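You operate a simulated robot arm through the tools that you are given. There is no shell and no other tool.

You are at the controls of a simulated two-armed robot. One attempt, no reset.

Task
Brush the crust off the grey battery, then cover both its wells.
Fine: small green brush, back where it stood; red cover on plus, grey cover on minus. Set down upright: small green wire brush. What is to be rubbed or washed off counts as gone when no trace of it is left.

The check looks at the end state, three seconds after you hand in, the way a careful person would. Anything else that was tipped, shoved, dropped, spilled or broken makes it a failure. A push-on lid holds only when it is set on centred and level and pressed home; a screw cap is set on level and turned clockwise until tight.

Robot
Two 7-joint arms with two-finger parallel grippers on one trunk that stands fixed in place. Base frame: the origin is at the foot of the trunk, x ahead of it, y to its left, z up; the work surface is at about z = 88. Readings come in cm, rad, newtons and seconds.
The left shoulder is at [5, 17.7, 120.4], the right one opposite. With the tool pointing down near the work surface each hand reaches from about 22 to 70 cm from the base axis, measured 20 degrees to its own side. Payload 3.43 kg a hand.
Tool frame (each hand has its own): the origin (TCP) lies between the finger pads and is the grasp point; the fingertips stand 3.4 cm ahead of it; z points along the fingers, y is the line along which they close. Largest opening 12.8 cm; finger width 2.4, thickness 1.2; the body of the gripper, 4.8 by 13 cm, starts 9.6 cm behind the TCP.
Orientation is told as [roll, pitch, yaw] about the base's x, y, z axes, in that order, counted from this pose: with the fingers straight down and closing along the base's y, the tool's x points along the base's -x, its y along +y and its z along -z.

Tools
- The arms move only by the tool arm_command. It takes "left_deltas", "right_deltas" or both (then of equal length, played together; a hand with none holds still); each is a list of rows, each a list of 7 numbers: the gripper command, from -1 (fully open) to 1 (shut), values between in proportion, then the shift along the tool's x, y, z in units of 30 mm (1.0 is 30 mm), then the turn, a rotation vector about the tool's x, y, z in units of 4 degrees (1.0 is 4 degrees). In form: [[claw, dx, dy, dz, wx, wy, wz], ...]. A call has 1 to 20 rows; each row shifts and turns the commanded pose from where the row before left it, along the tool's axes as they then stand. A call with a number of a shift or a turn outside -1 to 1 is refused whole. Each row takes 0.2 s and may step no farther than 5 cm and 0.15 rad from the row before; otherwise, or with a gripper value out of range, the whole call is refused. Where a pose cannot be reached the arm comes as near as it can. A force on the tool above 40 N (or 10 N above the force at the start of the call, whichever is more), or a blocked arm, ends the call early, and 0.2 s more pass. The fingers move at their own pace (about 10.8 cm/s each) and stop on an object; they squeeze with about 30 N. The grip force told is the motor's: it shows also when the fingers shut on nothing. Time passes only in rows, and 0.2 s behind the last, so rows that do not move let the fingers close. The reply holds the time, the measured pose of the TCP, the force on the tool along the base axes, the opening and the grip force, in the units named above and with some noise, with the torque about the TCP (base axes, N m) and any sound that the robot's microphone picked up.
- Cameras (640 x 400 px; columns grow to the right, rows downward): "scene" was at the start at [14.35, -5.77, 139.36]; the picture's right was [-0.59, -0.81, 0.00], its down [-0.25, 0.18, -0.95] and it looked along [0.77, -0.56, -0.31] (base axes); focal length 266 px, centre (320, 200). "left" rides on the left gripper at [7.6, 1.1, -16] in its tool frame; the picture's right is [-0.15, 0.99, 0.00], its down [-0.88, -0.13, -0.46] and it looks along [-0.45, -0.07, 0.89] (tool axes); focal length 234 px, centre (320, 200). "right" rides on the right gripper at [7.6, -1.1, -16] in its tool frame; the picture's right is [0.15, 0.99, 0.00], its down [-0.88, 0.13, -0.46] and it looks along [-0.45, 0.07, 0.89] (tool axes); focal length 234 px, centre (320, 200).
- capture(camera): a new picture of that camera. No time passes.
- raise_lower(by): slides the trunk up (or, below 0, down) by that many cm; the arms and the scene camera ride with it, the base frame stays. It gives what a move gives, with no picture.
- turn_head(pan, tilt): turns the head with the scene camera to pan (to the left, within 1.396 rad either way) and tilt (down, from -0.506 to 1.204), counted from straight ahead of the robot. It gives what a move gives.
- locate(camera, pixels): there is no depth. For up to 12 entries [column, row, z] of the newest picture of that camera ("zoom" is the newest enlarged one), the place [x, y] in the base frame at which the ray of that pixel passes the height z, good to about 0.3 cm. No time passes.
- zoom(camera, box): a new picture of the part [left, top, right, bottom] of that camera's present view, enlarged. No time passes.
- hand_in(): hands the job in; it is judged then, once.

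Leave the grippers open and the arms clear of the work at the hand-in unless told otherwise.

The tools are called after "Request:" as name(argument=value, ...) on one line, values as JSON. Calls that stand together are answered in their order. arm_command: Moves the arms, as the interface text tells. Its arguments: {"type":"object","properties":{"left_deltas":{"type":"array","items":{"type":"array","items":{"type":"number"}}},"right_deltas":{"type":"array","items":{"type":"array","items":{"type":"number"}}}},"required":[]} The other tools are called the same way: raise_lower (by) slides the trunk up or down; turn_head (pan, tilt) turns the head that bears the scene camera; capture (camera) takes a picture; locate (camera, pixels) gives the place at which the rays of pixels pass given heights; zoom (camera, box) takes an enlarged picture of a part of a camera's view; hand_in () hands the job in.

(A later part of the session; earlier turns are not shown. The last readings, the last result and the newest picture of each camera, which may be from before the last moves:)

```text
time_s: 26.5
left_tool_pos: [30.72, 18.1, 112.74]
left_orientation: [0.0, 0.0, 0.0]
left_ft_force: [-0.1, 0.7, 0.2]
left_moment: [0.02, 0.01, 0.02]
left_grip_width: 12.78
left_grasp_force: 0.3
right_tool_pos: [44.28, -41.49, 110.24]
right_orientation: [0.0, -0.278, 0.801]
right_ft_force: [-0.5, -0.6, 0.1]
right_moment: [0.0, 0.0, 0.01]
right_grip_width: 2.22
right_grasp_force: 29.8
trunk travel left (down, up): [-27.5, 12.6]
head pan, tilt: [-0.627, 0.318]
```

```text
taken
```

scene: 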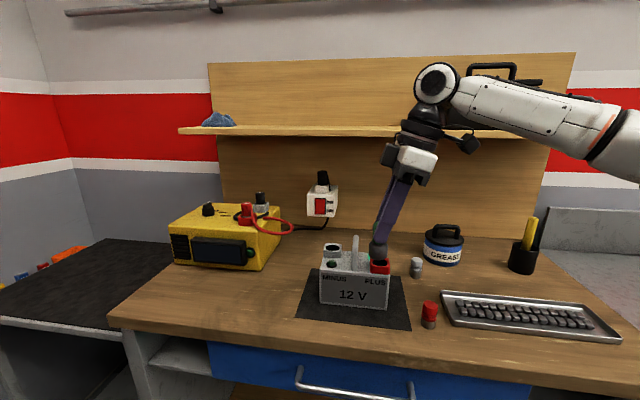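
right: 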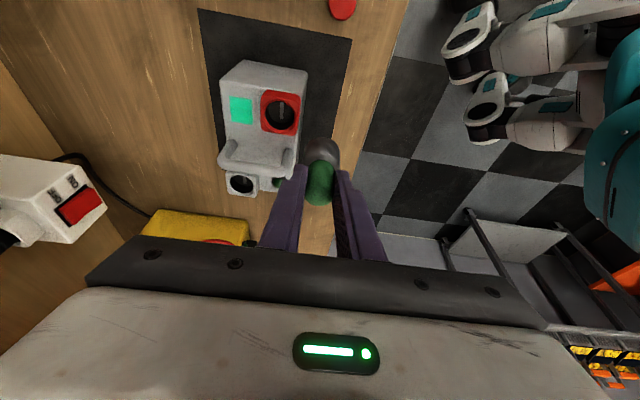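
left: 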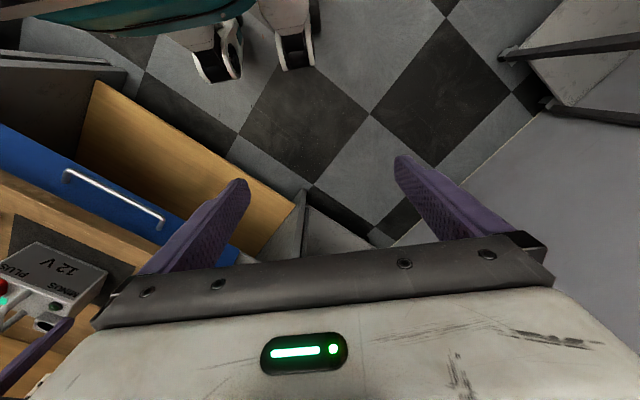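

Good view of the crust from the wrist. Zoom and measure.

Request:
zoom(camera="right", box=[205, 55, 325, 205])

Request:
zoom(camera="scene", box=[310, 225, 420, 300])

```text
2.67 times, centred on (265, 130) of right
```

zoom: 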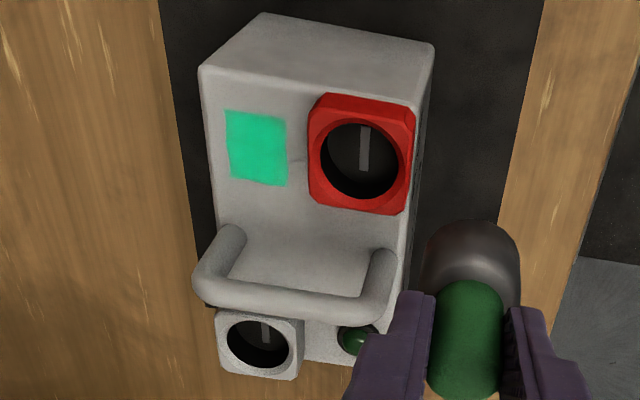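

```text
5.33 times, centred on (365, 262) of scene
```

zoom: 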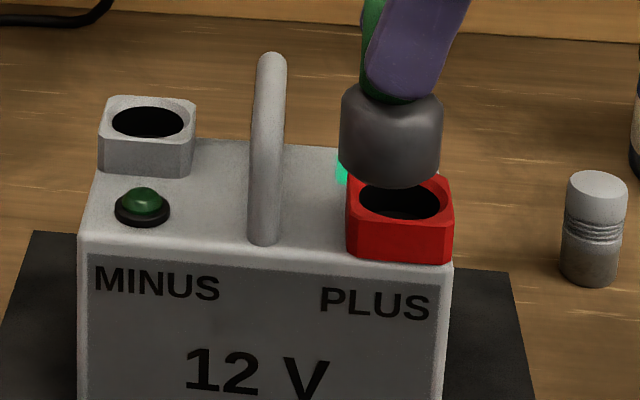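

Request:
locate(camera="right", pixels=[[241.75, 110.5, 96.5], [229.75, 96.25, 96.5], [252.25, 98.1, 96.5], [253, 124.4, 96.5], [232, 122.9, 96.5], [280, 115, 98.8], [280, 115, 98.8], [242.1, 183.25, 98.8], [241.75, 110.5, 96.0], [280, 115, 98.0], [276.5, 75, 96.5], [306.5, 76.5, 96.5]])

Request:
locate(camera="scene", pixels=[[389.8, 299.3, 88], [387, 263, 98.8], [348, 247.5, 98.8], [338, 245.5, 98.8], [380, 260, 98.8]])

```text
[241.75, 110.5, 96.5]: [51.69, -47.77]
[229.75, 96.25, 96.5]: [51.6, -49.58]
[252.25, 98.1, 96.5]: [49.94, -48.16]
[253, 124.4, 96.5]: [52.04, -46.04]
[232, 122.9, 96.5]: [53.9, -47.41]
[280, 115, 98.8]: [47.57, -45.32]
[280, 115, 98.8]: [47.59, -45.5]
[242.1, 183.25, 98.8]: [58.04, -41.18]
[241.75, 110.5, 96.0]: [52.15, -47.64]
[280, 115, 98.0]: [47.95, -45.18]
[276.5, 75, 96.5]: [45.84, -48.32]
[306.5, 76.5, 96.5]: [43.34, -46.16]
```

```text
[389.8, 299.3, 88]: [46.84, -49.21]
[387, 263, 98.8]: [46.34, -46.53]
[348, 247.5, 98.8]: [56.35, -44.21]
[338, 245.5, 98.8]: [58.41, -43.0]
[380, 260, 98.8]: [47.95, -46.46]
```

Crust spans bench w 0.1–3.2, b 69.4–71.6 (centre ≈[51.7,-47.8]); well's rear face at b≈67.7. I move the brush back over the crust (tool -y by 9.7 cm) with the bottom still at z≈103.

Request:
arm_command(right_deltas=[[1, 0, -0.81, 0, 0, 0, 0], [1, 0, -0.81, 0, 0, 0, 0], [1, 0, -0.81, 0, 0, 0, 0], [1, 0, -0.8, 0, 0, 0, 0], [1, 0, 0, 0, 0, 0, 0]])

Request:
capture(camera="right")

Request:
zoom(camera="scene", box=[310, 215, 420, 290])

```text
time_s: 27.7
left_tool_pos: [30.73, 18.02, 112.81]
left_orientation: [-0.001, -0.002, 0.001]
left_ft_force: [0.8, 0.8, -0.6]
left_moment: [0.04, 0.02, 0.01]
left_grip_width: 12.82
left_grasp_force: 0.0
right_tool_pos: [51.14, -48.15, 110.07]
right_orientation: [0.001, -0.279, 0.801]
right_ft_force: [0.6, 0.4, -0.7]
right_moment: [-0.01, 0.02, 0.01]
right_grip_width: 2.22
right_grasp_force: 30.0
trunk travel left (down, up): [-27.5, 12.6]
head pan, tilt: [-0.627, 0.318]
```

```text
taken
```

right: 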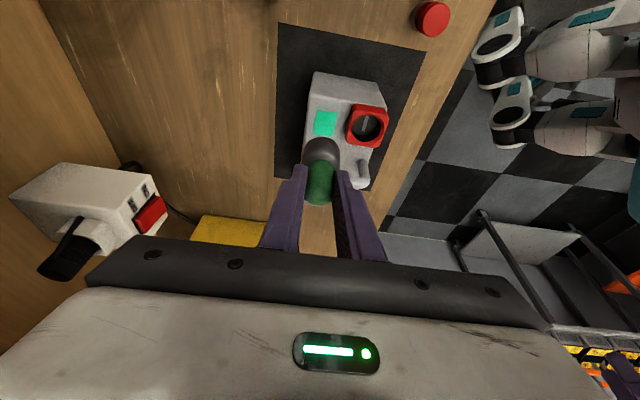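

```text
5.33 times, centred on (365, 252) of scene
```

zoom: 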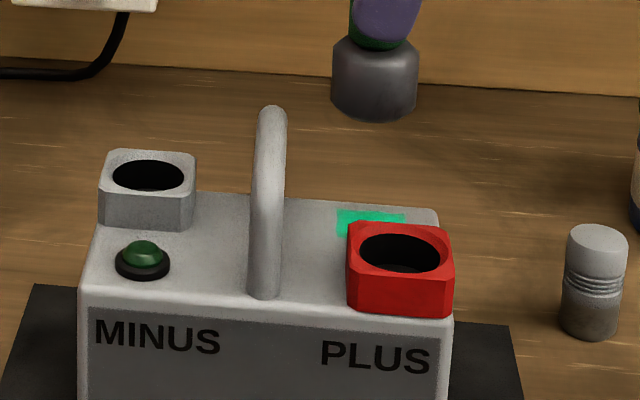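

Request:
locate(camera="scene", pixels=[[375.1, 234.2, 103], [375.1, 237.7, 103], [375.1, 234.2, 102.8], [374, 256, 96.5]])

Request:
locate(camera="right", pixels=[[325, 123, 96.5], [321.5, 146, 105]])

```text
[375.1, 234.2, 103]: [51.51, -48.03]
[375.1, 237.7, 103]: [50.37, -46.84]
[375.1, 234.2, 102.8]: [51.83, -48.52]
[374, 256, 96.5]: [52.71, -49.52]
```

```text
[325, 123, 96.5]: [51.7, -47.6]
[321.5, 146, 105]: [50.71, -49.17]
```

The brush bottom is at about [51.5,-48.0], right over the crust. I lower it to just above the surface.

Request:
arm_command(right_deltas=[[1, 0.172, 0, 0.599, 0, 0, 0], [1, 0.172, 0, 0.599, 0, 0, 0], [1, 0.172, 0, 0.599, 0, 0, 0], [1, 0, 0, 0, 0, 0, 0]])

Request:
capture(camera="right")

Request:
zoom(camera="scene", box=[310, 215, 420, 290])

```text
time_s: 28.7
left_tool_pos: [30.78, 18.21, 112.74]
left_orientation: [-0.002, 0.001, 0.0]
left_ft_force: [0.1, 0.1, -0.9]
left_moment: [0.01, -0.01, 0.02]
left_grip_width: 12.8
left_grasp_force: 0.1
right_tool_pos: [51.25, -48.3, 104.51]
right_orientation: [-0.001, -0.281, 0.803]
right_ft_force: [-1.0, -0.8, 5.0]
right_moment: [0.06, 0.02, 0.03]
right_grip_width: 2.23
right_grasp_force: 30.4
trunk travel left (down, up): [-27.5, 12.6]
head pan, tilt: [-0.627, 0.318]
```

```text
taken
```

right: 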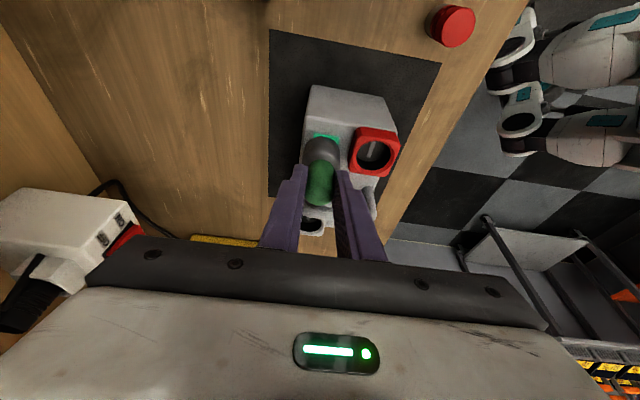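

```text
5.33 times, centred on (365, 252) of scene
```

zoom: 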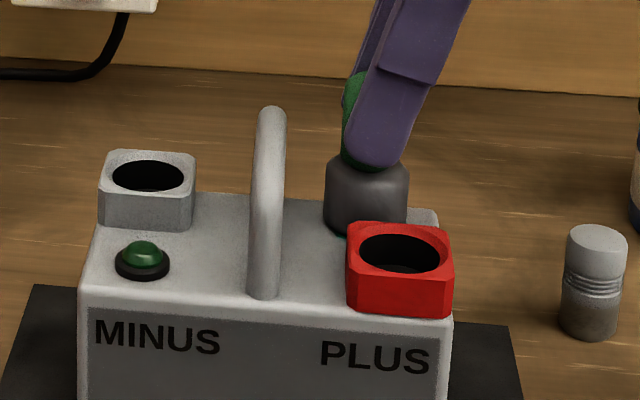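

Contact already (5 N up), battery top about z=97.3. A strip of crust is visible at (326,137) on the near (−w) side. I begin stroking along the bench width with this light pressure.

Request:
arm_command(right_deltas=[[1, 0.24, 0, -0.069, 0, 0, 0], [1, 0.24, 0, -0.069, 0, 0, 0], [1, -0.24, 0, 0.069, 0, 0, 0], [1, -0.24, 0, 0.069, 0, 0, 0], [1, -0.2, 0, 0.0574, 0, 0, 0], [1, 0.2, 0, -0.0574, 0, 0, 0], [1, 0.24, 0, -0.069, 0, 0, 0], [1, 0.24, 0, -0.069, 0, 0, 0]])

Request:
capture(camera="right")

Request:
zoom(camera="right", box=[270, 80, 410, 180])

Request:
zoom(camera="scene", box=[310, 215, 420, 290])

```text
time_s: 30.5
left_tool_pos: [30.71, 18.31, 112.77]
left_orientation: [-0.001, -0.001, 0.001]
left_ft_force: [0.4, -0.1, -0.2]
left_moment: [-0.03, -0.05, -0.02]
left_grip_width: 12.79
left_grasp_force: 0.1
right_tool_pos: [50.14, -49.45, 104.39]
right_orientation: [-0.001, -0.279, 0.802]
right_ft_force: [0.3, -0.2, 0.1]
right_moment: [-0.01, 0.03, 0.02]
right_grip_width: 2.22
right_grasp_force: 30.3
trunk travel left (down, up): [-27.5, 12.6]
head pan, tilt: [-0.627, 0.318]
```

```text
taken
```

right: 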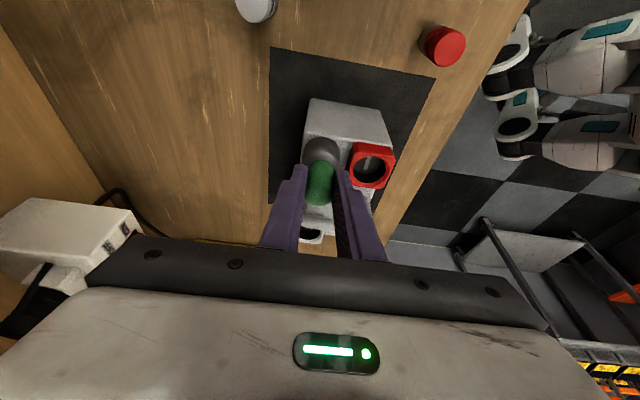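

```text
4.00 times, centred on (340, 130) of right
```

zoom: 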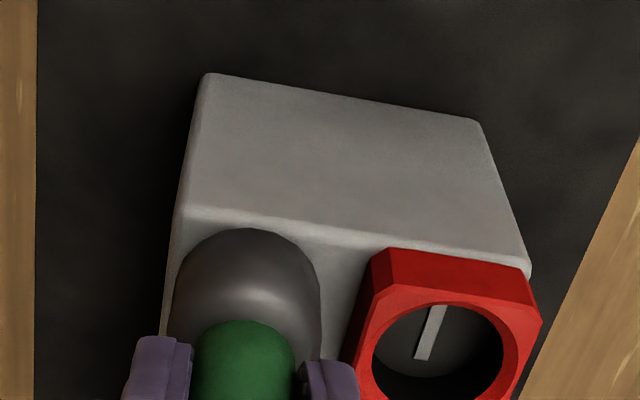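

```text
5.33 times, centred on (365, 252) of scene
```

zoom: 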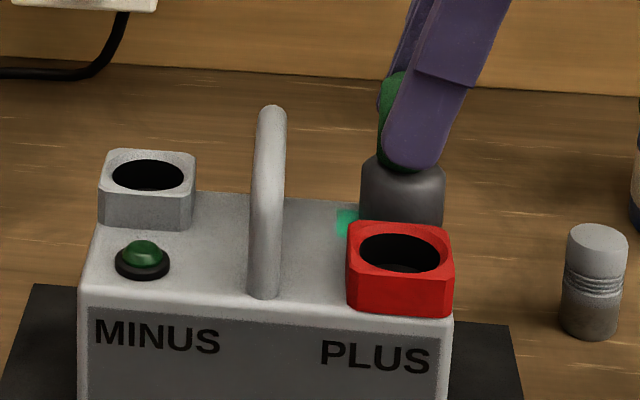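

Some crust remains on the left at scene zoom (346,222); force is now nearly zero. I press 0.3 cm lower and stroke farther left, watching the force.

Request:
arm_command(right_deltas=[[1, 0.028, 0, 0.096, 0, 0, 0], [1, -0.24, 0, 0.069, 0, 0, 0], [1, -0.24, 0, 0.069, 0, 0, 0], [1, 0, 0, 0, 0, 0, 0]])

Request:
zoom(camera="scene", box=[310, 215, 420, 290])

```text
time_s: 31.5
left_tool_pos: [30.7, 18.18, 112.76]
left_orientation: [-0.001, -0.002, 0.001]
left_ft_force: [0.0, -0.4, 0.7]
left_moment: [0.0, -0.02, 0.01]
left_grip_width: 12.8
left_grasp_force: 0.0
right_tool_pos: [51.19, -48.17, 104.28]
right_orientation: [-0.004, -0.281, 0.802]
right_ft_force: [-3.0, -3.2, 14.4]
right_moment: [0.02, 0.21, 0.07]
right_grip_width: 2.21
right_grasp_force: 29.8
trunk travel left (down, up): [-27.5, 12.6]
head pan, tilt: [-0.627, 0.318]
```

```text
5.33 times, centred on (365, 252) of scene
```

zoom: 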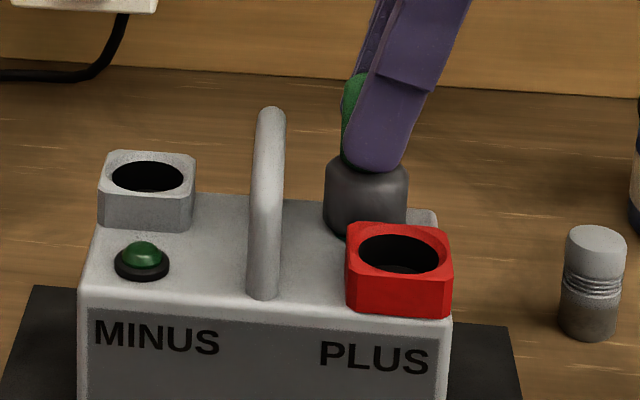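

14 N of pressure, battery unmoved. I continue with strokes to left and right and small front/back shifts.

Request:
arm_command(right_deltas=[[1, -0.2, 0, 0.0574, 0, 0, 0], [1, -0.15, 0, 0.043, 0, 0, 0], [1, 0.2, 0, -0.0574, 0, 0, 0], [1, 0.2, 0, -0.0574, 0, 0, 0], [1, 0, 0.14, 0, 0, 0, 0], [1, -0.2, 0, 0.0574, 0, 0, 0], [1, -0.2, 0, 0.0574, 0, 0, 0], [1, 0, -0.14, 0, 0, 0, 0], [1, 0, -0.14, 0, 0, 0, 0], [1, 0.2, 0, -0.0574, 0, 0, 0], [1, 0.2, 0, -0.0574, 0, 0, 0], [1, 0.24, 0, -0.069, 0, 0, 0], [1, 0.2, 0, -0.06, 0, 0, 0]])

Request:
zoom(camera="scene", box=[310, 215, 420, 290])

Request:
zoom(camera="right", box=[270, 80, 410, 180])

```text
time_s: 34.3
left_tool_pos: [30.78, 18.26, 112.88]
left_orientation: [0.001, -0.001, 0.001]
left_ft_force: [-0.6, -0.3, -0.9]
left_moment: [0.02, 0.0, -0.02]
left_grip_width: 12.81
left_grasp_force: 0.1
right_tool_pos: [50.46, -49.71, 104.08]
right_orientation: [0.0, -0.28, 0.803]
right_ft_force: [0.4, 0.7, 0.5]
right_moment: [0.06, -0.02, 0.02]
right_grip_width: 2.26
right_grasp_force: 29.9
trunk travel left (down, up): [-27.5, 12.6]
head pan, tilt: [-0.627, 0.318]
```

```text
5.33 times, centred on (365, 252) of scene
```

zoom: 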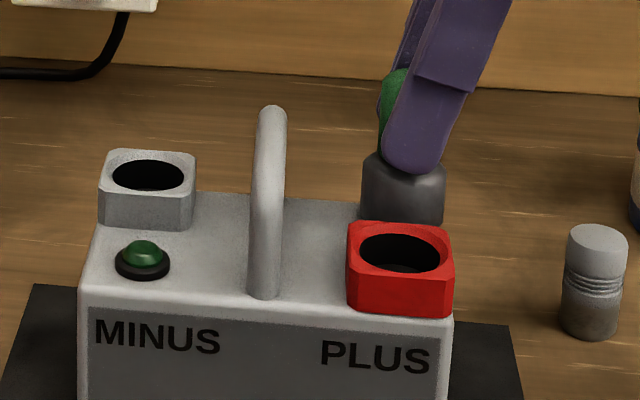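

```text
4.00 times, centred on (340, 130) of right
```

zoom: 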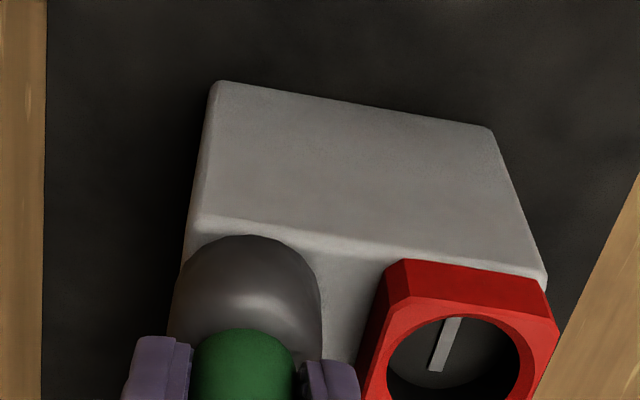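

The visible crust is gone. I lift the brush 7 cm and move it forward off the battery to inspect the whole patch area.

Request:
arm_command(right_deltas=[[1, -0.184, 0, -0.64, 0, 0, 0], [1, -0.23, 0, -0.8, 0, 0, 0], [1, -0.23, 0, -0.8, 0, 0, 0], [1, 0, 0.8, 0, 0, 0, 0], [1, 0, 0.8, 0, 0, 0, 0], [1, 0, 0.8, 0, 0, 0, 0], [1, 0, 0.8, 0, 0, 0, 0]])

Request:
zoom(camera="scene", box=[310, 215, 420, 290])

Request:
capture(camera="right")

Request:
zoom(camera="right", box=[200, 55, 320, 205])

```text
time_s: 35.9
left_tool_pos: [30.73, 18.24, 112.81]
left_orientation: [0.0, 0.001, 0.0]
left_ft_force: [0.6, 0.4, -0.4]
left_moment: [-0.01, 0.02, 0.02]
left_grip_width: 12.8
left_grasp_force: 0.0
right_tool_pos: [43.48, -42.93, 111.09]
right_orientation: [-0.002, -0.278, 0.801]
right_ft_force: [-0.2, -0.4, 0.5]
right_moment: [-0.02, -0.01, 0.0]
right_grip_width: 2.24
right_grasp_force: 29.6
trunk travel left (down, up): [-27.5, 12.6]
head pan, tilt: [-0.627, 0.318]
```

```text
5.33 times, centred on (365, 252) of scene
```

zoom: 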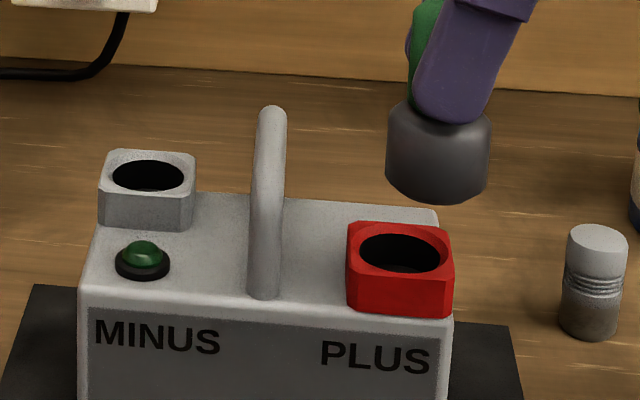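

```text
taken
```

right: 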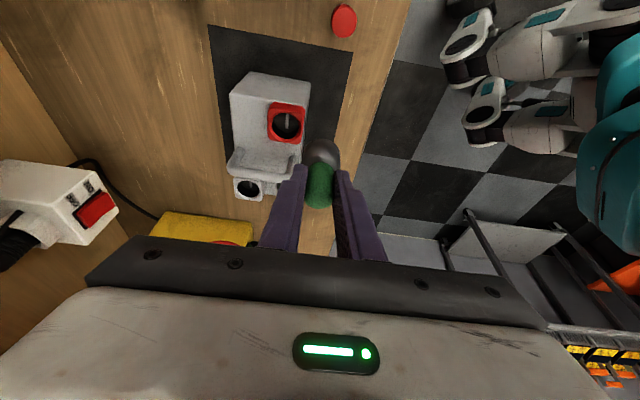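

```text
2.67 times, centred on (260, 130) of right
```

zoom: 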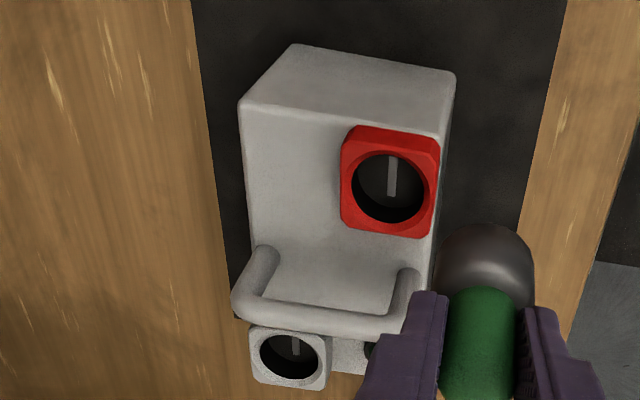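

The patch looks clean. One tighter zoom to check for faint traces.

Request:
zoom(camera="right", box=[225, 80, 285, 170])

Request:
zoom(camera="scene", box=[355, 245, 400, 275])

Request:
zoom(camera="scene", box=[370, 215, 418, 260])

```text
4.44 times, centred on (255, 125) of right
```

zoom: 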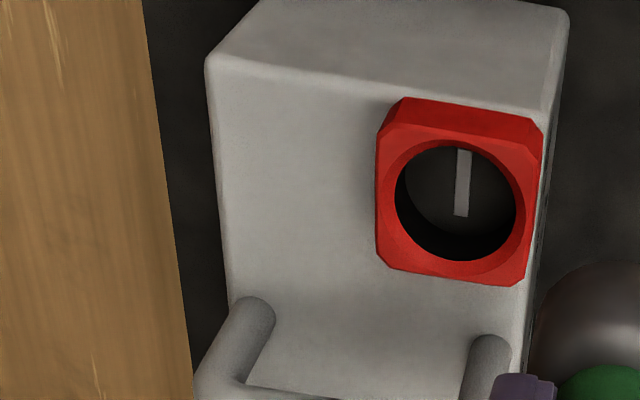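

```text
13.33 times, centred on (378, 260) of scene
```

zoom: 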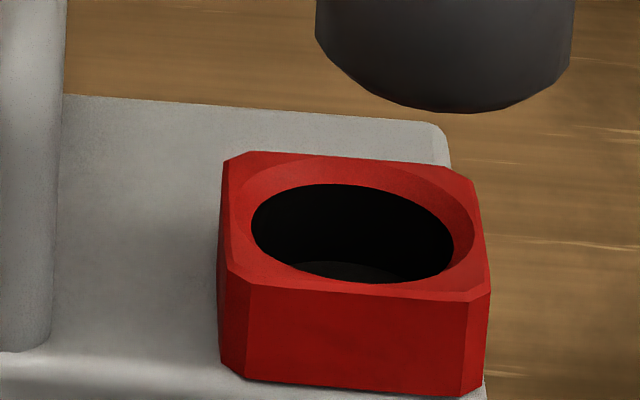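

```text
8.89 times, centred on (394, 238) of scene
```

zoom: 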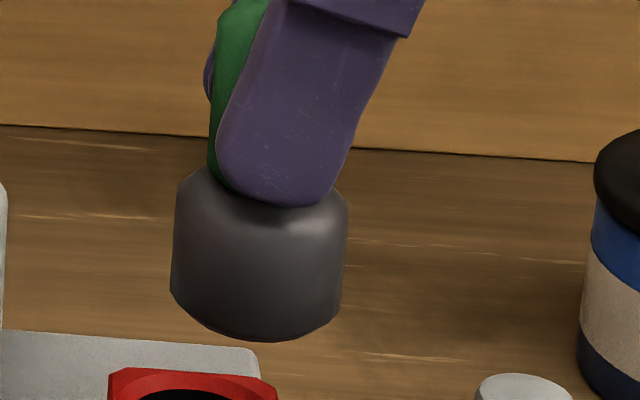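

Clean, no trace left. Now I carry the brush back to above its home spot (TCP [60.1,-25.2]) the way it came.

Request:
arm_command(right_deltas=[[1, -0.856, 0.0137, 0.28, 0, 0, 0], [1, -0.856, 0.0137, 0.28, 0, 0, 0], [1, -0.856, 0.0137, 0.28, 0, 0, 0], [1, -0.856, 0.0137, 0.28, 0, 0, 0], [1, -0.856, 0.0137, 0.28, 0, 0, 0], [1, -0.856, 0.0137, 0.28, 0, 0, 0], [1, -0.856, 0.0137, 0.28, 0, 0, 0], [1, -0.856, 0.0137, 0.28, 0, 0, 0], [1, -0.856, 0.0137, 0.28, 0, 0, 0], [1, 0, 0, 0, 0, 0, 0]])

```text
time_s: 38.1
left_tool_pos: [30.69, 18.29, 112.81]
left_orientation: [-0.002, -0.003, 0.0]
left_ft_force: [-0.6, 0.6, 0.3]
left_moment: [-0.02, 0.03, 0.03]
left_grip_width: 12.76
left_grasp_force: 0.1
right_tool_pos: [60.1, -25.15, 110.27]
right_orientation: [-0.002, -0.28, 0.799]
right_ft_force: [0.3, 0.7, -0.7]
right_moment: [-0.05, 0.0, -0.02]
right_grip_width: 2.22
right_grasp_force: 30.2
trunk travel left (down, up): [-27.5, 12.6]
head pan, tilt: [-0.627, 0.318]
```

Back over home at [60.10,-25.15,110.27]. I descend 14.2 cm, then check.

Request:
arm_command(right_deltas=[[1, 0.221, 0, 0.769, 0, 0, 0], [1, 0.221, 0, 0.769, 0, 0, 0], [1, 0.221, 0, 0.769, 0, 0, 0], [1, 0.221, 0, 0.769, 0, 0, 0], [1, 0.221, 0, 0.769, 0, 0, 0], [1, 0.2, 0, 0.7, 0, 0, 0], [1, 0, 0, 0, 0, 0, 0]])

Request:
zoom(camera="scene", box=[230, 240, 350, 320])

Request:
capture(camera="right")

```text
time_s: 39.7
left_tool_pos: [30.79, 18.2, 112.7]
left_orientation: [0.0, 0.001, -0.001]
left_ft_force: [-0.2, -0.3, 0.3]
left_moment: [0.03, 0.0, 0.03]
left_grip_width: 12.8
left_grasp_force: 0.1
right_tool_pos: [60.19, -25.08, 96.09]
right_orientation: [0.0, -0.278, 0.803]
right_ft_force: [-0.1, 0.5, 0.2]
right_moment: [-0.02, 0.01, 0.0]
right_grip_width: 2.22
right_grasp_force: 29.7
trunk travel left (down, up): [-27.5, 12.6]
head pan, tilt: [-0.627, 0.318]
```

```text
5.00 times, centred on (290, 280) of scene
```

zoom: 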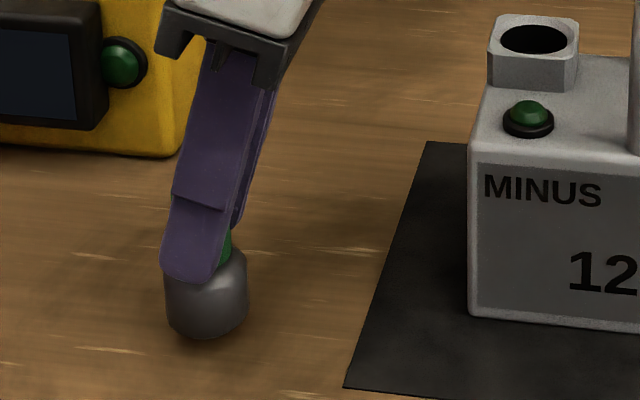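

```text
taken
```

right: 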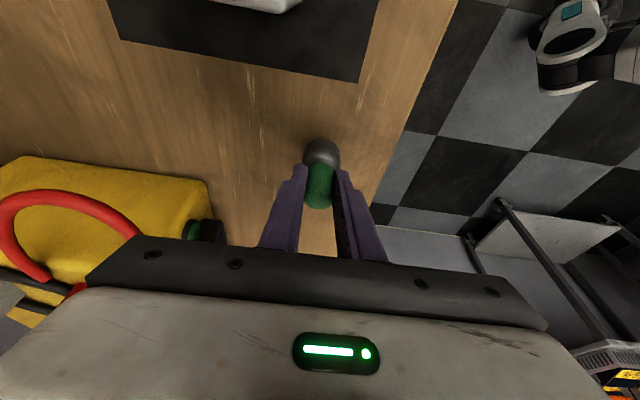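

Just above the table. I descend in small steps with a tiny xy correction until contact.

Request:
arm_command(right_deltas=[[1, 0.08, 0, 0.08, 0, 0, 0], [1, 0.0276, 0, 0.096, 0, 0, 0], [1, 0.0184, 0, 0.064, 0, 0, 0], [1, 0.0138, 0, 0.048, 0, 0, 0], [1, 0, 0, 0, 0, 0, 0]])

Request:
zoom(camera="scene", box=[230, 240, 350, 320])

```text
time_s: 40.9
left_tool_pos: [30.79, 18.24, 112.76]
left_orientation: [0.001, 0.0, 0.0]
left_ft_force: [-0.5, 0.3, -0.3]
left_moment: [-0.03, -0.02, -0.02]
left_grip_width: 12.81
left_grasp_force: 0.0
right_tool_pos: [60.15, -25.51, 95.13]
right_orientation: [0.001, -0.278, 0.803]
right_ft_force: [-0.1, -0.9, -0.2]
right_moment: [-0.02, 0.02, -0.01]
right_grip_width: 2.22
right_grasp_force: 30.2
trunk travel left (down, up): [-27.5, 12.6]
head pan, tilt: [-0.627, 0.318]
```

```text
5.00 times, centred on (290, 280) of scene
```

zoom: 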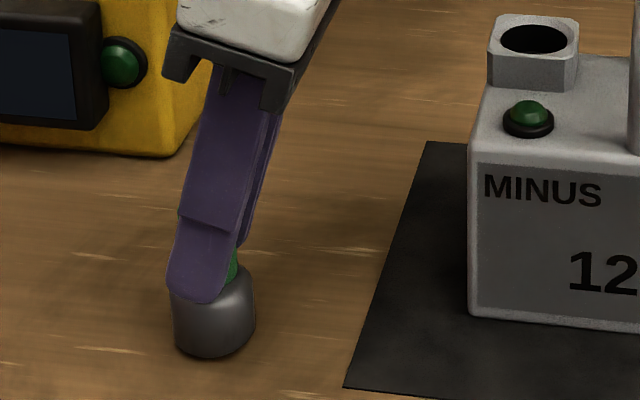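

Not touching yet (force ≈0; bottom row 357 vs 365 originally). I nudge it back by 0.2 cm and keep descending in small steps.

Request:
arm_command(right_deltas=[[1, -0.04, 0.06, 0.03, 0, 0, 0], [1, 0.0138, 0, 0.048, 0, 0, 0], [1, 0.0092, 0, 0.032, 0, 0, 0], [1, 0, 0, 0, 0, 0, 0]])

Request:
zoom(camera="scene", box=[230, 240, 350, 320])

```text
time_s: 41.9
left_tool_pos: [30.75, 18.28, 112.74]
left_orientation: [-0.001, 0.001, -0.001]
left_ft_force: [0.1, 0.7, -0.8]
left_moment: [0.0, -0.03, 0.0]
left_grip_width: 12.79
left_grasp_force: 0.0
right_tool_pos: [59.98, -25.15, 94.87]
right_orientation: [-0.001, -0.28, 0.803]
right_ft_force: [0.8, -0.8, 2.2]
right_moment: [0.01, -0.09, -0.04]
right_grip_width: 2.25
right_grasp_force: 30.6
trunk travel left (down, up): [-27.5, 12.6]
head pan, tilt: [-0.627, 0.318]
```

```text
5.00 times, centred on (290, 280) of scene
```

zoom: 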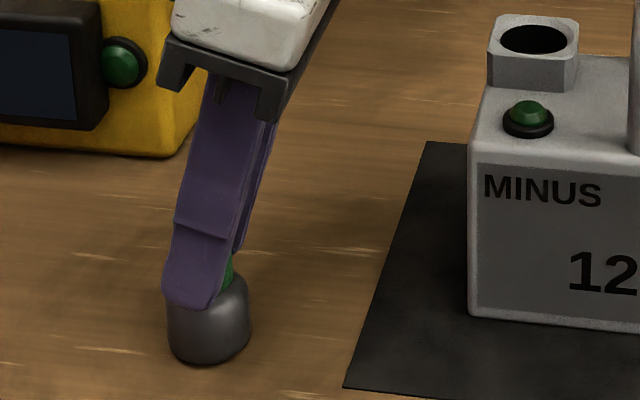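

Contact (2.2 N) at the original picture position. I press another 0.15 cm to level the base, then open gently.

Request:
arm_command(right_deltas=[[1, 0.0138, 0, 0.048, 0, 0, 0], [1, 0, 0, 0, 0, 0, 0]])

Request:
zoom(camera="scene", box=[245, 275, 305, 315])

```text
time_s: 42.5
left_tool_pos: [30.71, 18.17, 112.82]
left_orientation: [-0.002, -0.002, 0.001]
left_ft_force: [0.5, -0.3, -0.3]
left_moment: [0.01, -0.04, 0.01]
left_grip_width: 12.8
left_grasp_force: 0.1
right_tool_pos: [60.06, -25.1, 94.82]
right_orientation: [-0.002, -0.281, 0.803]
right_ft_force: [1.0, -2.8, 9.0]
right_moment: [-0.08, -0.08, 0.02]
right_grip_width: 2.26
right_grasp_force: 28.8
trunk travel left (down, up): [-27.5, 12.6]
head pan, tilt: [-0.627, 0.318]
```

```text
10.00 times, centred on (275, 295) of scene
```

zoom: 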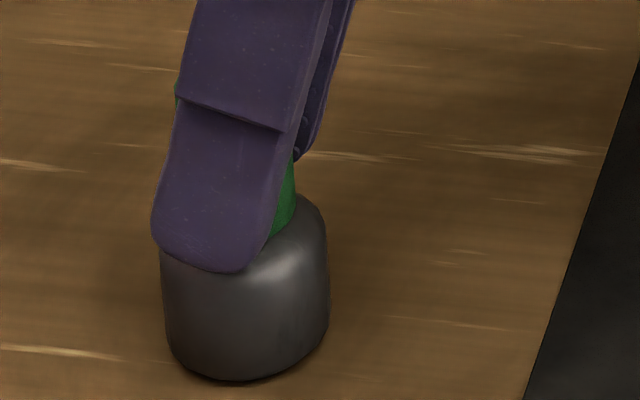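

The head looks as it did at the start. I open slowly.

Request:
arm_command(right_deltas=[[0.6, 0, 0, 0, 0, 0, 0], [0.5, 0, 0, 0, 0, 0, 0], [0.3, 0, 0, 0, 0, 0, 0], [0.1, 0, 0, 0, 0, 0, 0], [-0.1, 0, 0, 0, 0, 0, 0], [-0.1, 0, 0, 0, 0, 0, 0]])

Request:
zoom(camera="scene", box=[245, 275, 305, 315])

Request:
capture(camera="right")

```text
time_s: 43.9
left_tool_pos: [30.79, 18.04, 112.76]
left_orientation: [0.0, 0.0, -0.001]
left_ft_force: [0.1, -0.4, -0.4]
left_moment: [-0.01, 0.02, -0.01]
left_grip_width: 12.84
left_grasp_force: 0.0
right_tool_pos: [60.2, -25.11, 94.6]
right_orientation: [0.001, -0.28, 0.803]
right_ft_force: [0.0, -1.2, 0.0]
right_moment: [0.02, 0.01, 0.02]
right_grip_width: 7.04
right_grasp_force: 0.0
trunk travel left (down, up): [-27.5, 12.6]
head pan, tilt: [-0.627, 0.318]
```

```text
10.00 times, centred on (275, 295) of scene
```

zoom: 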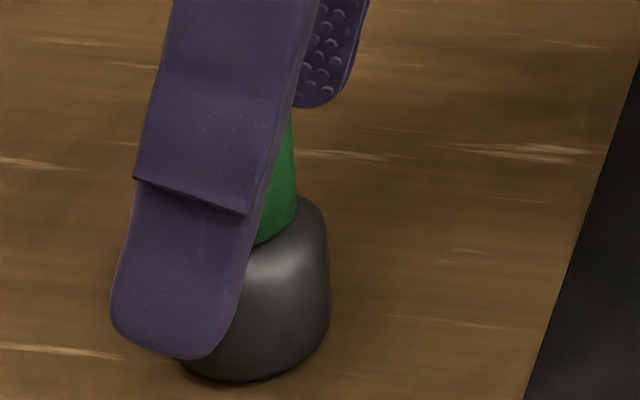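

```text
taken
```

right: 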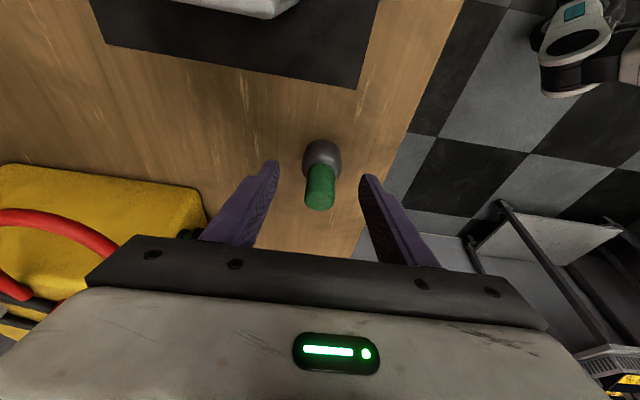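

Brush is free and standing. I withdraw along the tool axis, then undo the tilt.

Request:
arm_command(right_deltas=[[-0.1, 0, 0, -0.5, 0, 0, 0], [-0.1, 0, 0, -1, 0, 0, 0], [-0.1, 0, 0, -1, 0, 0, 0], [-0.1, 0, 0, -1, 0, 0, 0], [-0.1, 0, 0, -1, 0, 0, 0], [-0.1, 0, 0, -0.5, 0, 0, 0], [-0.1, 0.8, 0, -0.23, 0, 0, 0], [-0.1, 0.8, 0, -0.23, 0, 0, 0], [-0.1, 0.8, 0, -0.23, 0, 0, 0], [-0.1, 0.8, 0, -0.23, 0, 0, 0], [-0.1, 0.8, 0, -0.23, 0, 0, 0]])

Request:
capture(camera="scene")

Request:
zoom(camera="scene", box=[242, 272, 290, 317])

```text
time_s: 46.3
left_tool_pos: [30.77, 18.12, 112.84]
left_orientation: [0.0, -0.001, 0.0]
left_ft_force: [0.7, 0.1, -0.1]
left_moment: [-0.02, 0.01, 0.01]
left_grip_width: 12.8
left_grasp_force: 0.1
right_tool_pos: [48.56, -37.13, 109.23]
right_orientation: [0.0, -0.28, 0.803]
right_ft_force: [0.3, 0.7, 0.3]
right_moment: [0.04, 0.0, 0.0]
right_grip_width: 7.01
right_grasp_force: 0.1
trunk travel left (down, up): [-27.5, 12.6]
head pan, tilt: [-0.627, 0.318]
```

```text
taken
```

scene: 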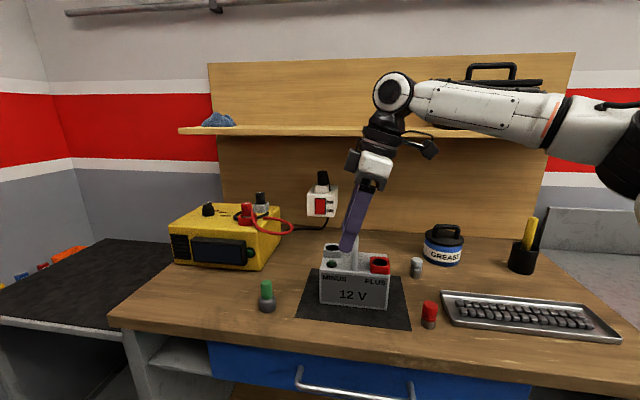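

```text
8.89 times, centred on (266, 294) of scene
```

zoom: 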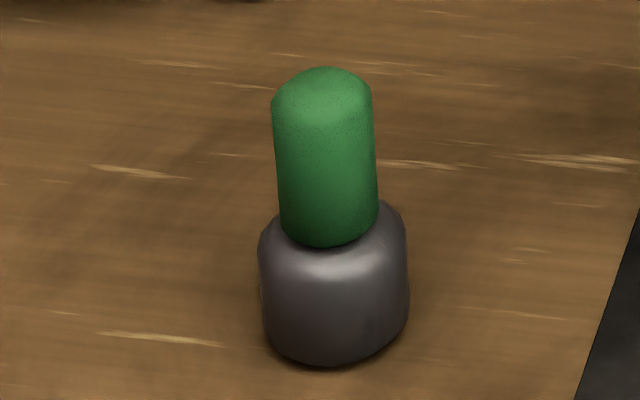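

The brush stands upright in its old spot. Next the red cover: I level the hand (undo 16° tilt) and move to hover over the red cover at about [36.9,-48.9].

Request:
arm_command(right_deltas=[[-0.1, 0, 0, 0, 0, 1, 0], [-0.1, 0, 0, 0, 0, 1, 0], [-0.1, 0, 0, 0, 0, 1, 0], [-0.1, 0, 0, 0, 0, 1, 0], [-0.1, 0.92, 0, 0.4, 0, 0, 0], [-0.1, 0.92, 0, 0.4, 0, 0, 0], [-0.1, 0.92, 0, 0.4, 0, 0, 0], [-0.1, 0.92, 0, 0.4, 0, 0, 0], [-0.1, 0.92, 0.03, 0.4, 0, 0, 0], [-0.1, 0.92, 0.03, 0.4, 0, 0, 0], [-0.1, 0, 0, 0, 0, 0, 0]])

Request:
capture(camera="right")

Request:
capture(camera="scene")

```text
time_s: 48.7
left_tool_pos: [30.81, 18.31, 112.67]
left_orientation: [-0.002, 0.0, 0.0]
left_ft_force: [0.1, -0.2, -0.2]
left_moment: [-0.01, 0.0, 0.0]
left_grip_width: 12.83
left_grasp_force: 0.0
right_tool_pos: [36.98, -48.96, 101.88]
right_orientation: [0.0, 0.001, 0.802]
right_ft_force: [0.5, 0.6, -0.8]
right_moment: [0.0, 0.01, 0.02]
right_grip_width: 7.05
right_grasp_force: 0.1
trunk travel left (down, up): [-27.5, 12.6]
head pan, tilt: [-0.627, 0.318]
```

```text
taken
```

right: 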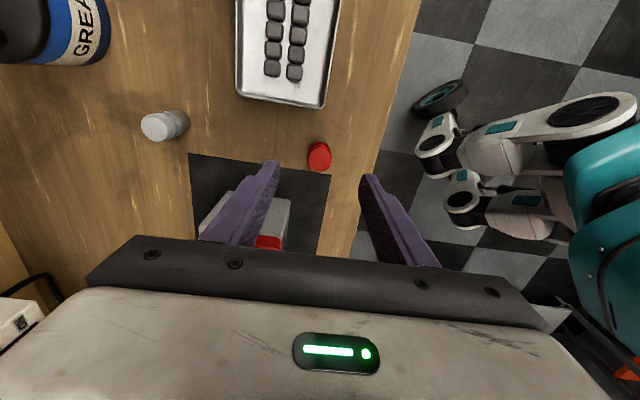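

```text
taken
```

scene: 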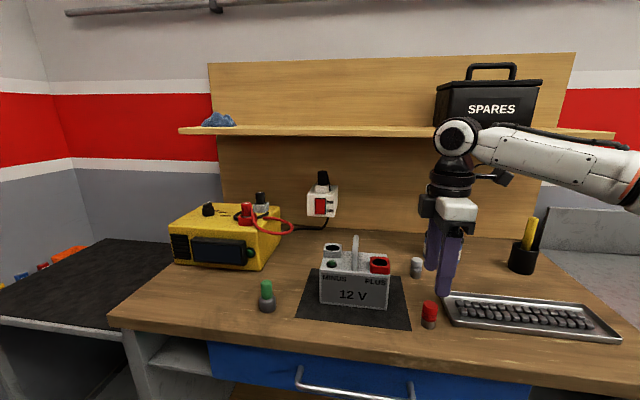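

Zoom on the red cover from the wrist and locate it.

Request:
zoom(camera="right", box=[290, 130, 350, 180])

Request:
zoom(camera="scene", box=[400, 290, 460, 335])

```text
8.00 times, centred on (320, 155) of right
```

zoom: 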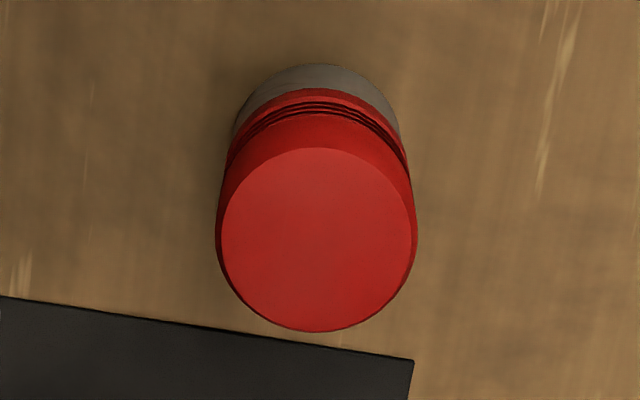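

```text
8.89 times, centred on (430, 312) of scene
```

zoom: 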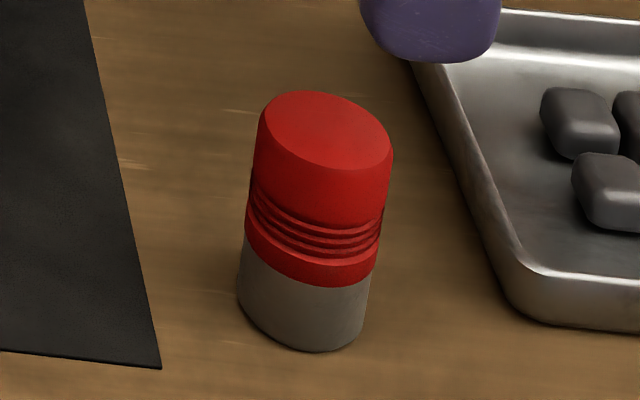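

Request:
locate(camera="right", pixels=[[319.75, 160, 93], [319.75, 160, 92.5], [319.75, 160, 93.5], [319.5, 148.5, 88], [319.75, 148.5, 88]])

Request:
locate(camera="scene", pixels=[[430.9, 304.85, 92.5], [430.9, 304.85, 93], [430.9, 304.85, 93.5], [428, 329, 88]])

```text
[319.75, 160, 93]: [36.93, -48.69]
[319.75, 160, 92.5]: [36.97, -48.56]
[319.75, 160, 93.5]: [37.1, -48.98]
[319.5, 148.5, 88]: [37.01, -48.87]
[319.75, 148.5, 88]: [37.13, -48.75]
```

```text
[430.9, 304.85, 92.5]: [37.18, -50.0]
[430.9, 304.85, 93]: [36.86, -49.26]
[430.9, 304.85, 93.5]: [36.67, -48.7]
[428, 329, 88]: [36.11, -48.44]
```

Cover centre ≈[37.0,-48.85], top z≈93.4, red part down to z≈89.9; hand is centred on it. I descend to TCP z=93.6 and close gently.

Request:
arm_command(right_deltas=[[-0.1, 0, 0.02, 0.92, 0, 0, 0], [-0.1, 0, 0, 0.92, 0, 0, 0], [-0.1, 0, 0, 0.92, 0, 0, 0], [0.1, 0, 0, 0, 0, 0, 0], [0.3, 0, 0, 0, 0, 0, 0], [0.45, 0, 0, 0, 0, 0, 0], [1, 0, 0, 0, 0, 0, 0], [1, 0, 0, 0, 0, 0, 0]])

Request:
zoom(camera="scene", box=[390, 280, 470, 335])

Request:
capture(camera="right")

```text
time_s: 50.5
left_tool_pos: [30.82, 18.14, 112.68]
left_orientation: [0.0, 0.0, 0.0]
left_ft_force: [0.2, 0.3, -0.5]
left_moment: [0.02, 0.01, 0.0]
left_grip_width: 12.77
left_grasp_force: 0.1
right_tool_pos: [36.79, -48.85, 93.52]
right_orientation: [0.0, 0.002, 0.803]
right_ft_force: [0.1, 0.5, 0.4]
right_moment: [0.01, 0.03, -0.01]
right_grip_width: 2.52
right_grasp_force: 29.9
trunk travel left (down, up): [-27.5, 12.6]
head pan, tilt: [-0.627, 0.318]
```

```text
7.27 times, centred on (430, 308) of scene
```

zoom: 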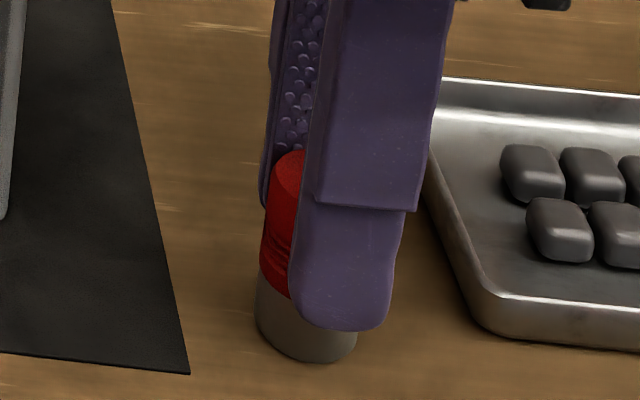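

```text
taken
```

right: 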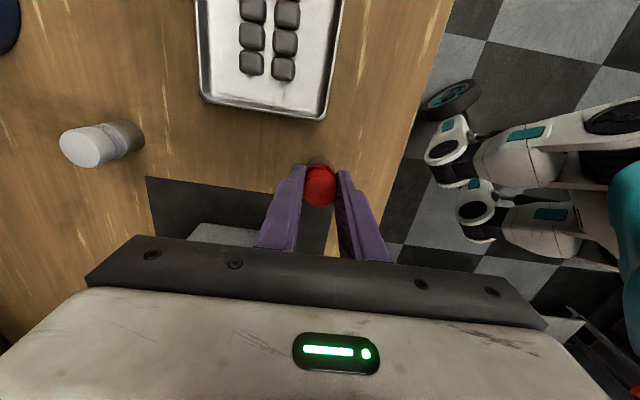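

Red cover gripped (2.52 cm). Lift 12 cm, then move toward the plus well (+9.8 cm along bench w, +5.3 cm back).

Request:
arm_command(right_deltas=[[1, 0, 0, -0.5, 0, 0, 0], [1, 0, 0, -1, 0, 0, 0], [1, 0, 0, -1, 0, 0, 0], [1, 0, 0, -1, 0, 0, 0], [1, 0, 0, -0.5, 0, 0, 0], [1, -0.65, -0.35, 0, 0, 0, 0], [1, -0.65, -0.35, 0, 0, 0, 0], [1, -0.65, -0.35, 0, 0, 0, 0], [1, -0.65, -0.36, 0, 0, 0, 0], [1, -0.65, -0.36, 0, 0, 0, 0], [1, 0, 0, 0, 0, 0, 0]])

Request:
capture(camera="right")

Request:
zoom(camera="right", box=[250, 90, 390, 210])

Request:
capture(camera="scene")

Request:
zoom(camera="scene", box=[310, 215, 430, 295])

```text
time_s: 52.9
left_tool_pos: [30.85, 18.07, 112.71]
left_orientation: [-0.001, 0.0, 0.0]
left_ft_force: [0.4, 0.1, -0.7]
left_moment: [0.02, -0.03, 0.03]
left_grip_width: 12.82
left_grasp_force: 0.1
right_tool_pos: [47.58, -45.49, 105.64]
right_orientation: [-0.001, -0.001, 0.803]
right_ft_force: [-0.2, -0.1, 0.3]
right_moment: [-0.01, -0.03, -0.01]
right_grip_width: 2.53
right_grasp_force: 30.3
trunk travel left (down, up): [-27.5, 12.6]
head pan, tilt: [-0.627, 0.318]
```

```text
taken
```

right: 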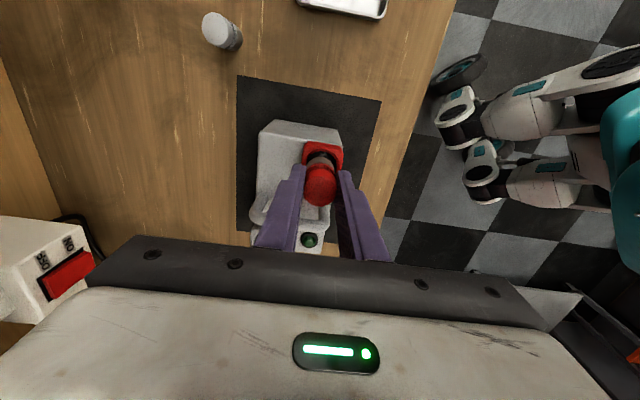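

```text
3.33 times, centred on (320, 150) of right
```

zoom: 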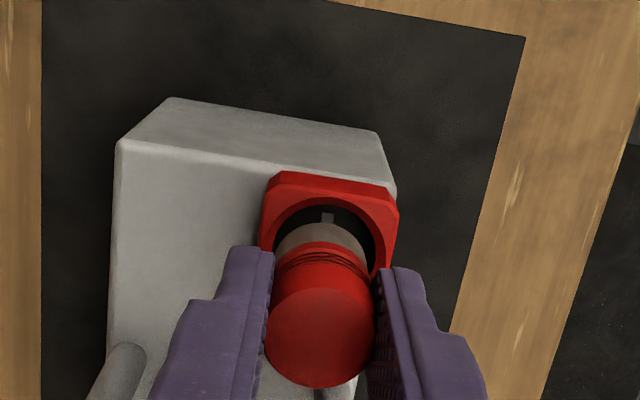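

```text
taken
```

scene: 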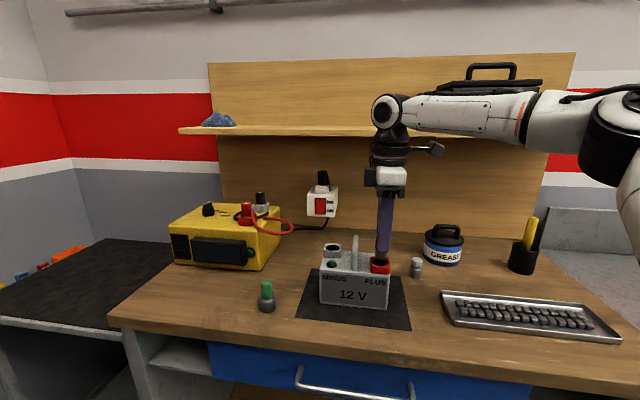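

```text
5.00 times, centred on (370, 255) of scene
```

zoom: 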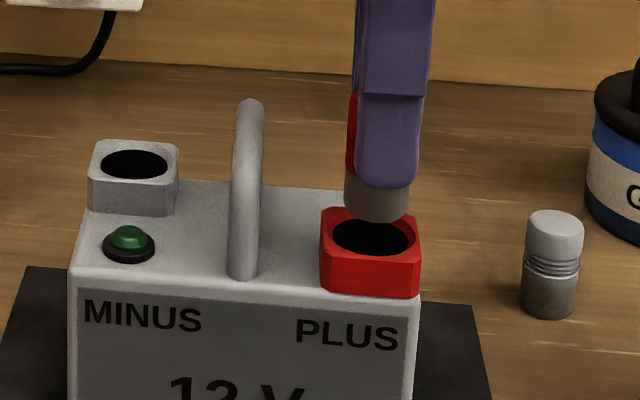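

The right view shows the plug nearly concentric with the well. I zoom in tightly to measure the offset.

Request:
zoom(camera="right", box=[290, 135, 350, 180])

Request:
zoom(camera="scene", box=[360, 240, 405, 270])

```text
8.89 times, centred on (320, 158) of right
```

zoom: 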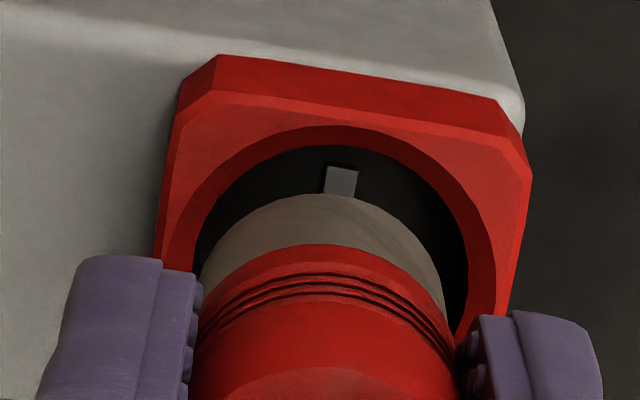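

```text
13.33 times, centred on (382, 255) of scene
```

zoom: 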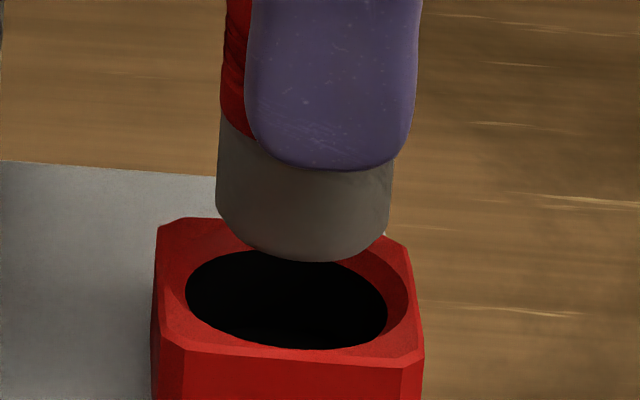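

Well centre is about 0.2 cm to +w and 0.1 cm to the front of the plug. I correct (dx -0.07, dy +0.033), and lower 1 cm in small steps while reading the force.

Request:
arm_command(right_deltas=[[1, -0.073, 0.033, 0, 0, 0, 0], [1, 0, 0, 0.15, 0, 0, 0], [1, 0, 0, 0.15, 0, 0, 0], [1, 0, 0, 0, 0, 0, 0]])

Request:
zoom(camera="right", box=[290, 135, 350, 180])

Request:
zoom(camera="scene", box=[360, 240, 405, 270])

```text
time_s: 53.9
left_tool_pos: [30.73, 18.23, 112.73]
left_orientation: [0.001, -0.001, 0.001]
left_ft_force: [-0.1, -0.3, 0.2]
left_moment: [-0.02, 0.01, 0.03]
left_grip_width: 12.81
left_grasp_force: 0.1
right_tool_pos: [47.56, -45.17, 104.82]
right_orientation: [0.0, 0.0, 0.803]
right_ft_force: [-0.3, -0.8, 0.0]
right_moment: [-0.04, 0.01, -0.02]
right_grip_width: 2.51
right_grasp_force: 29.8
trunk travel left (down, up): [-27.5, 12.6]
head pan, tilt: [-0.627, 0.318]
```

```text
8.89 times, centred on (320, 158) of right
```

zoom: 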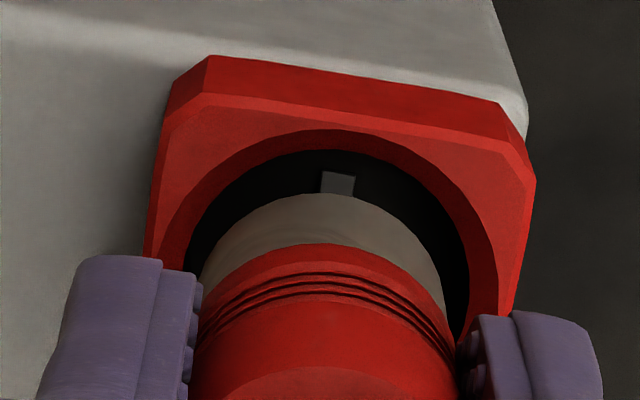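

```text
13.33 times, centred on (382, 255) of scene
```

zoom: 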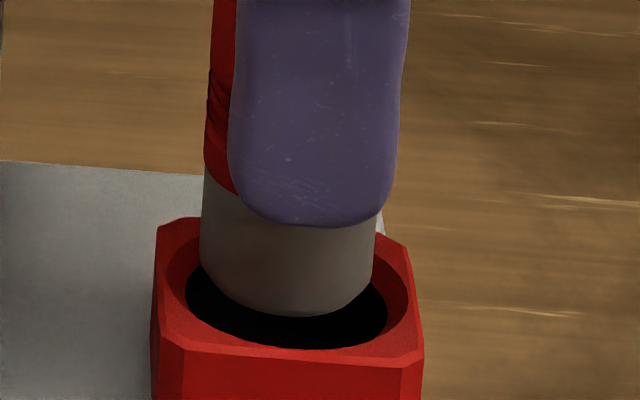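

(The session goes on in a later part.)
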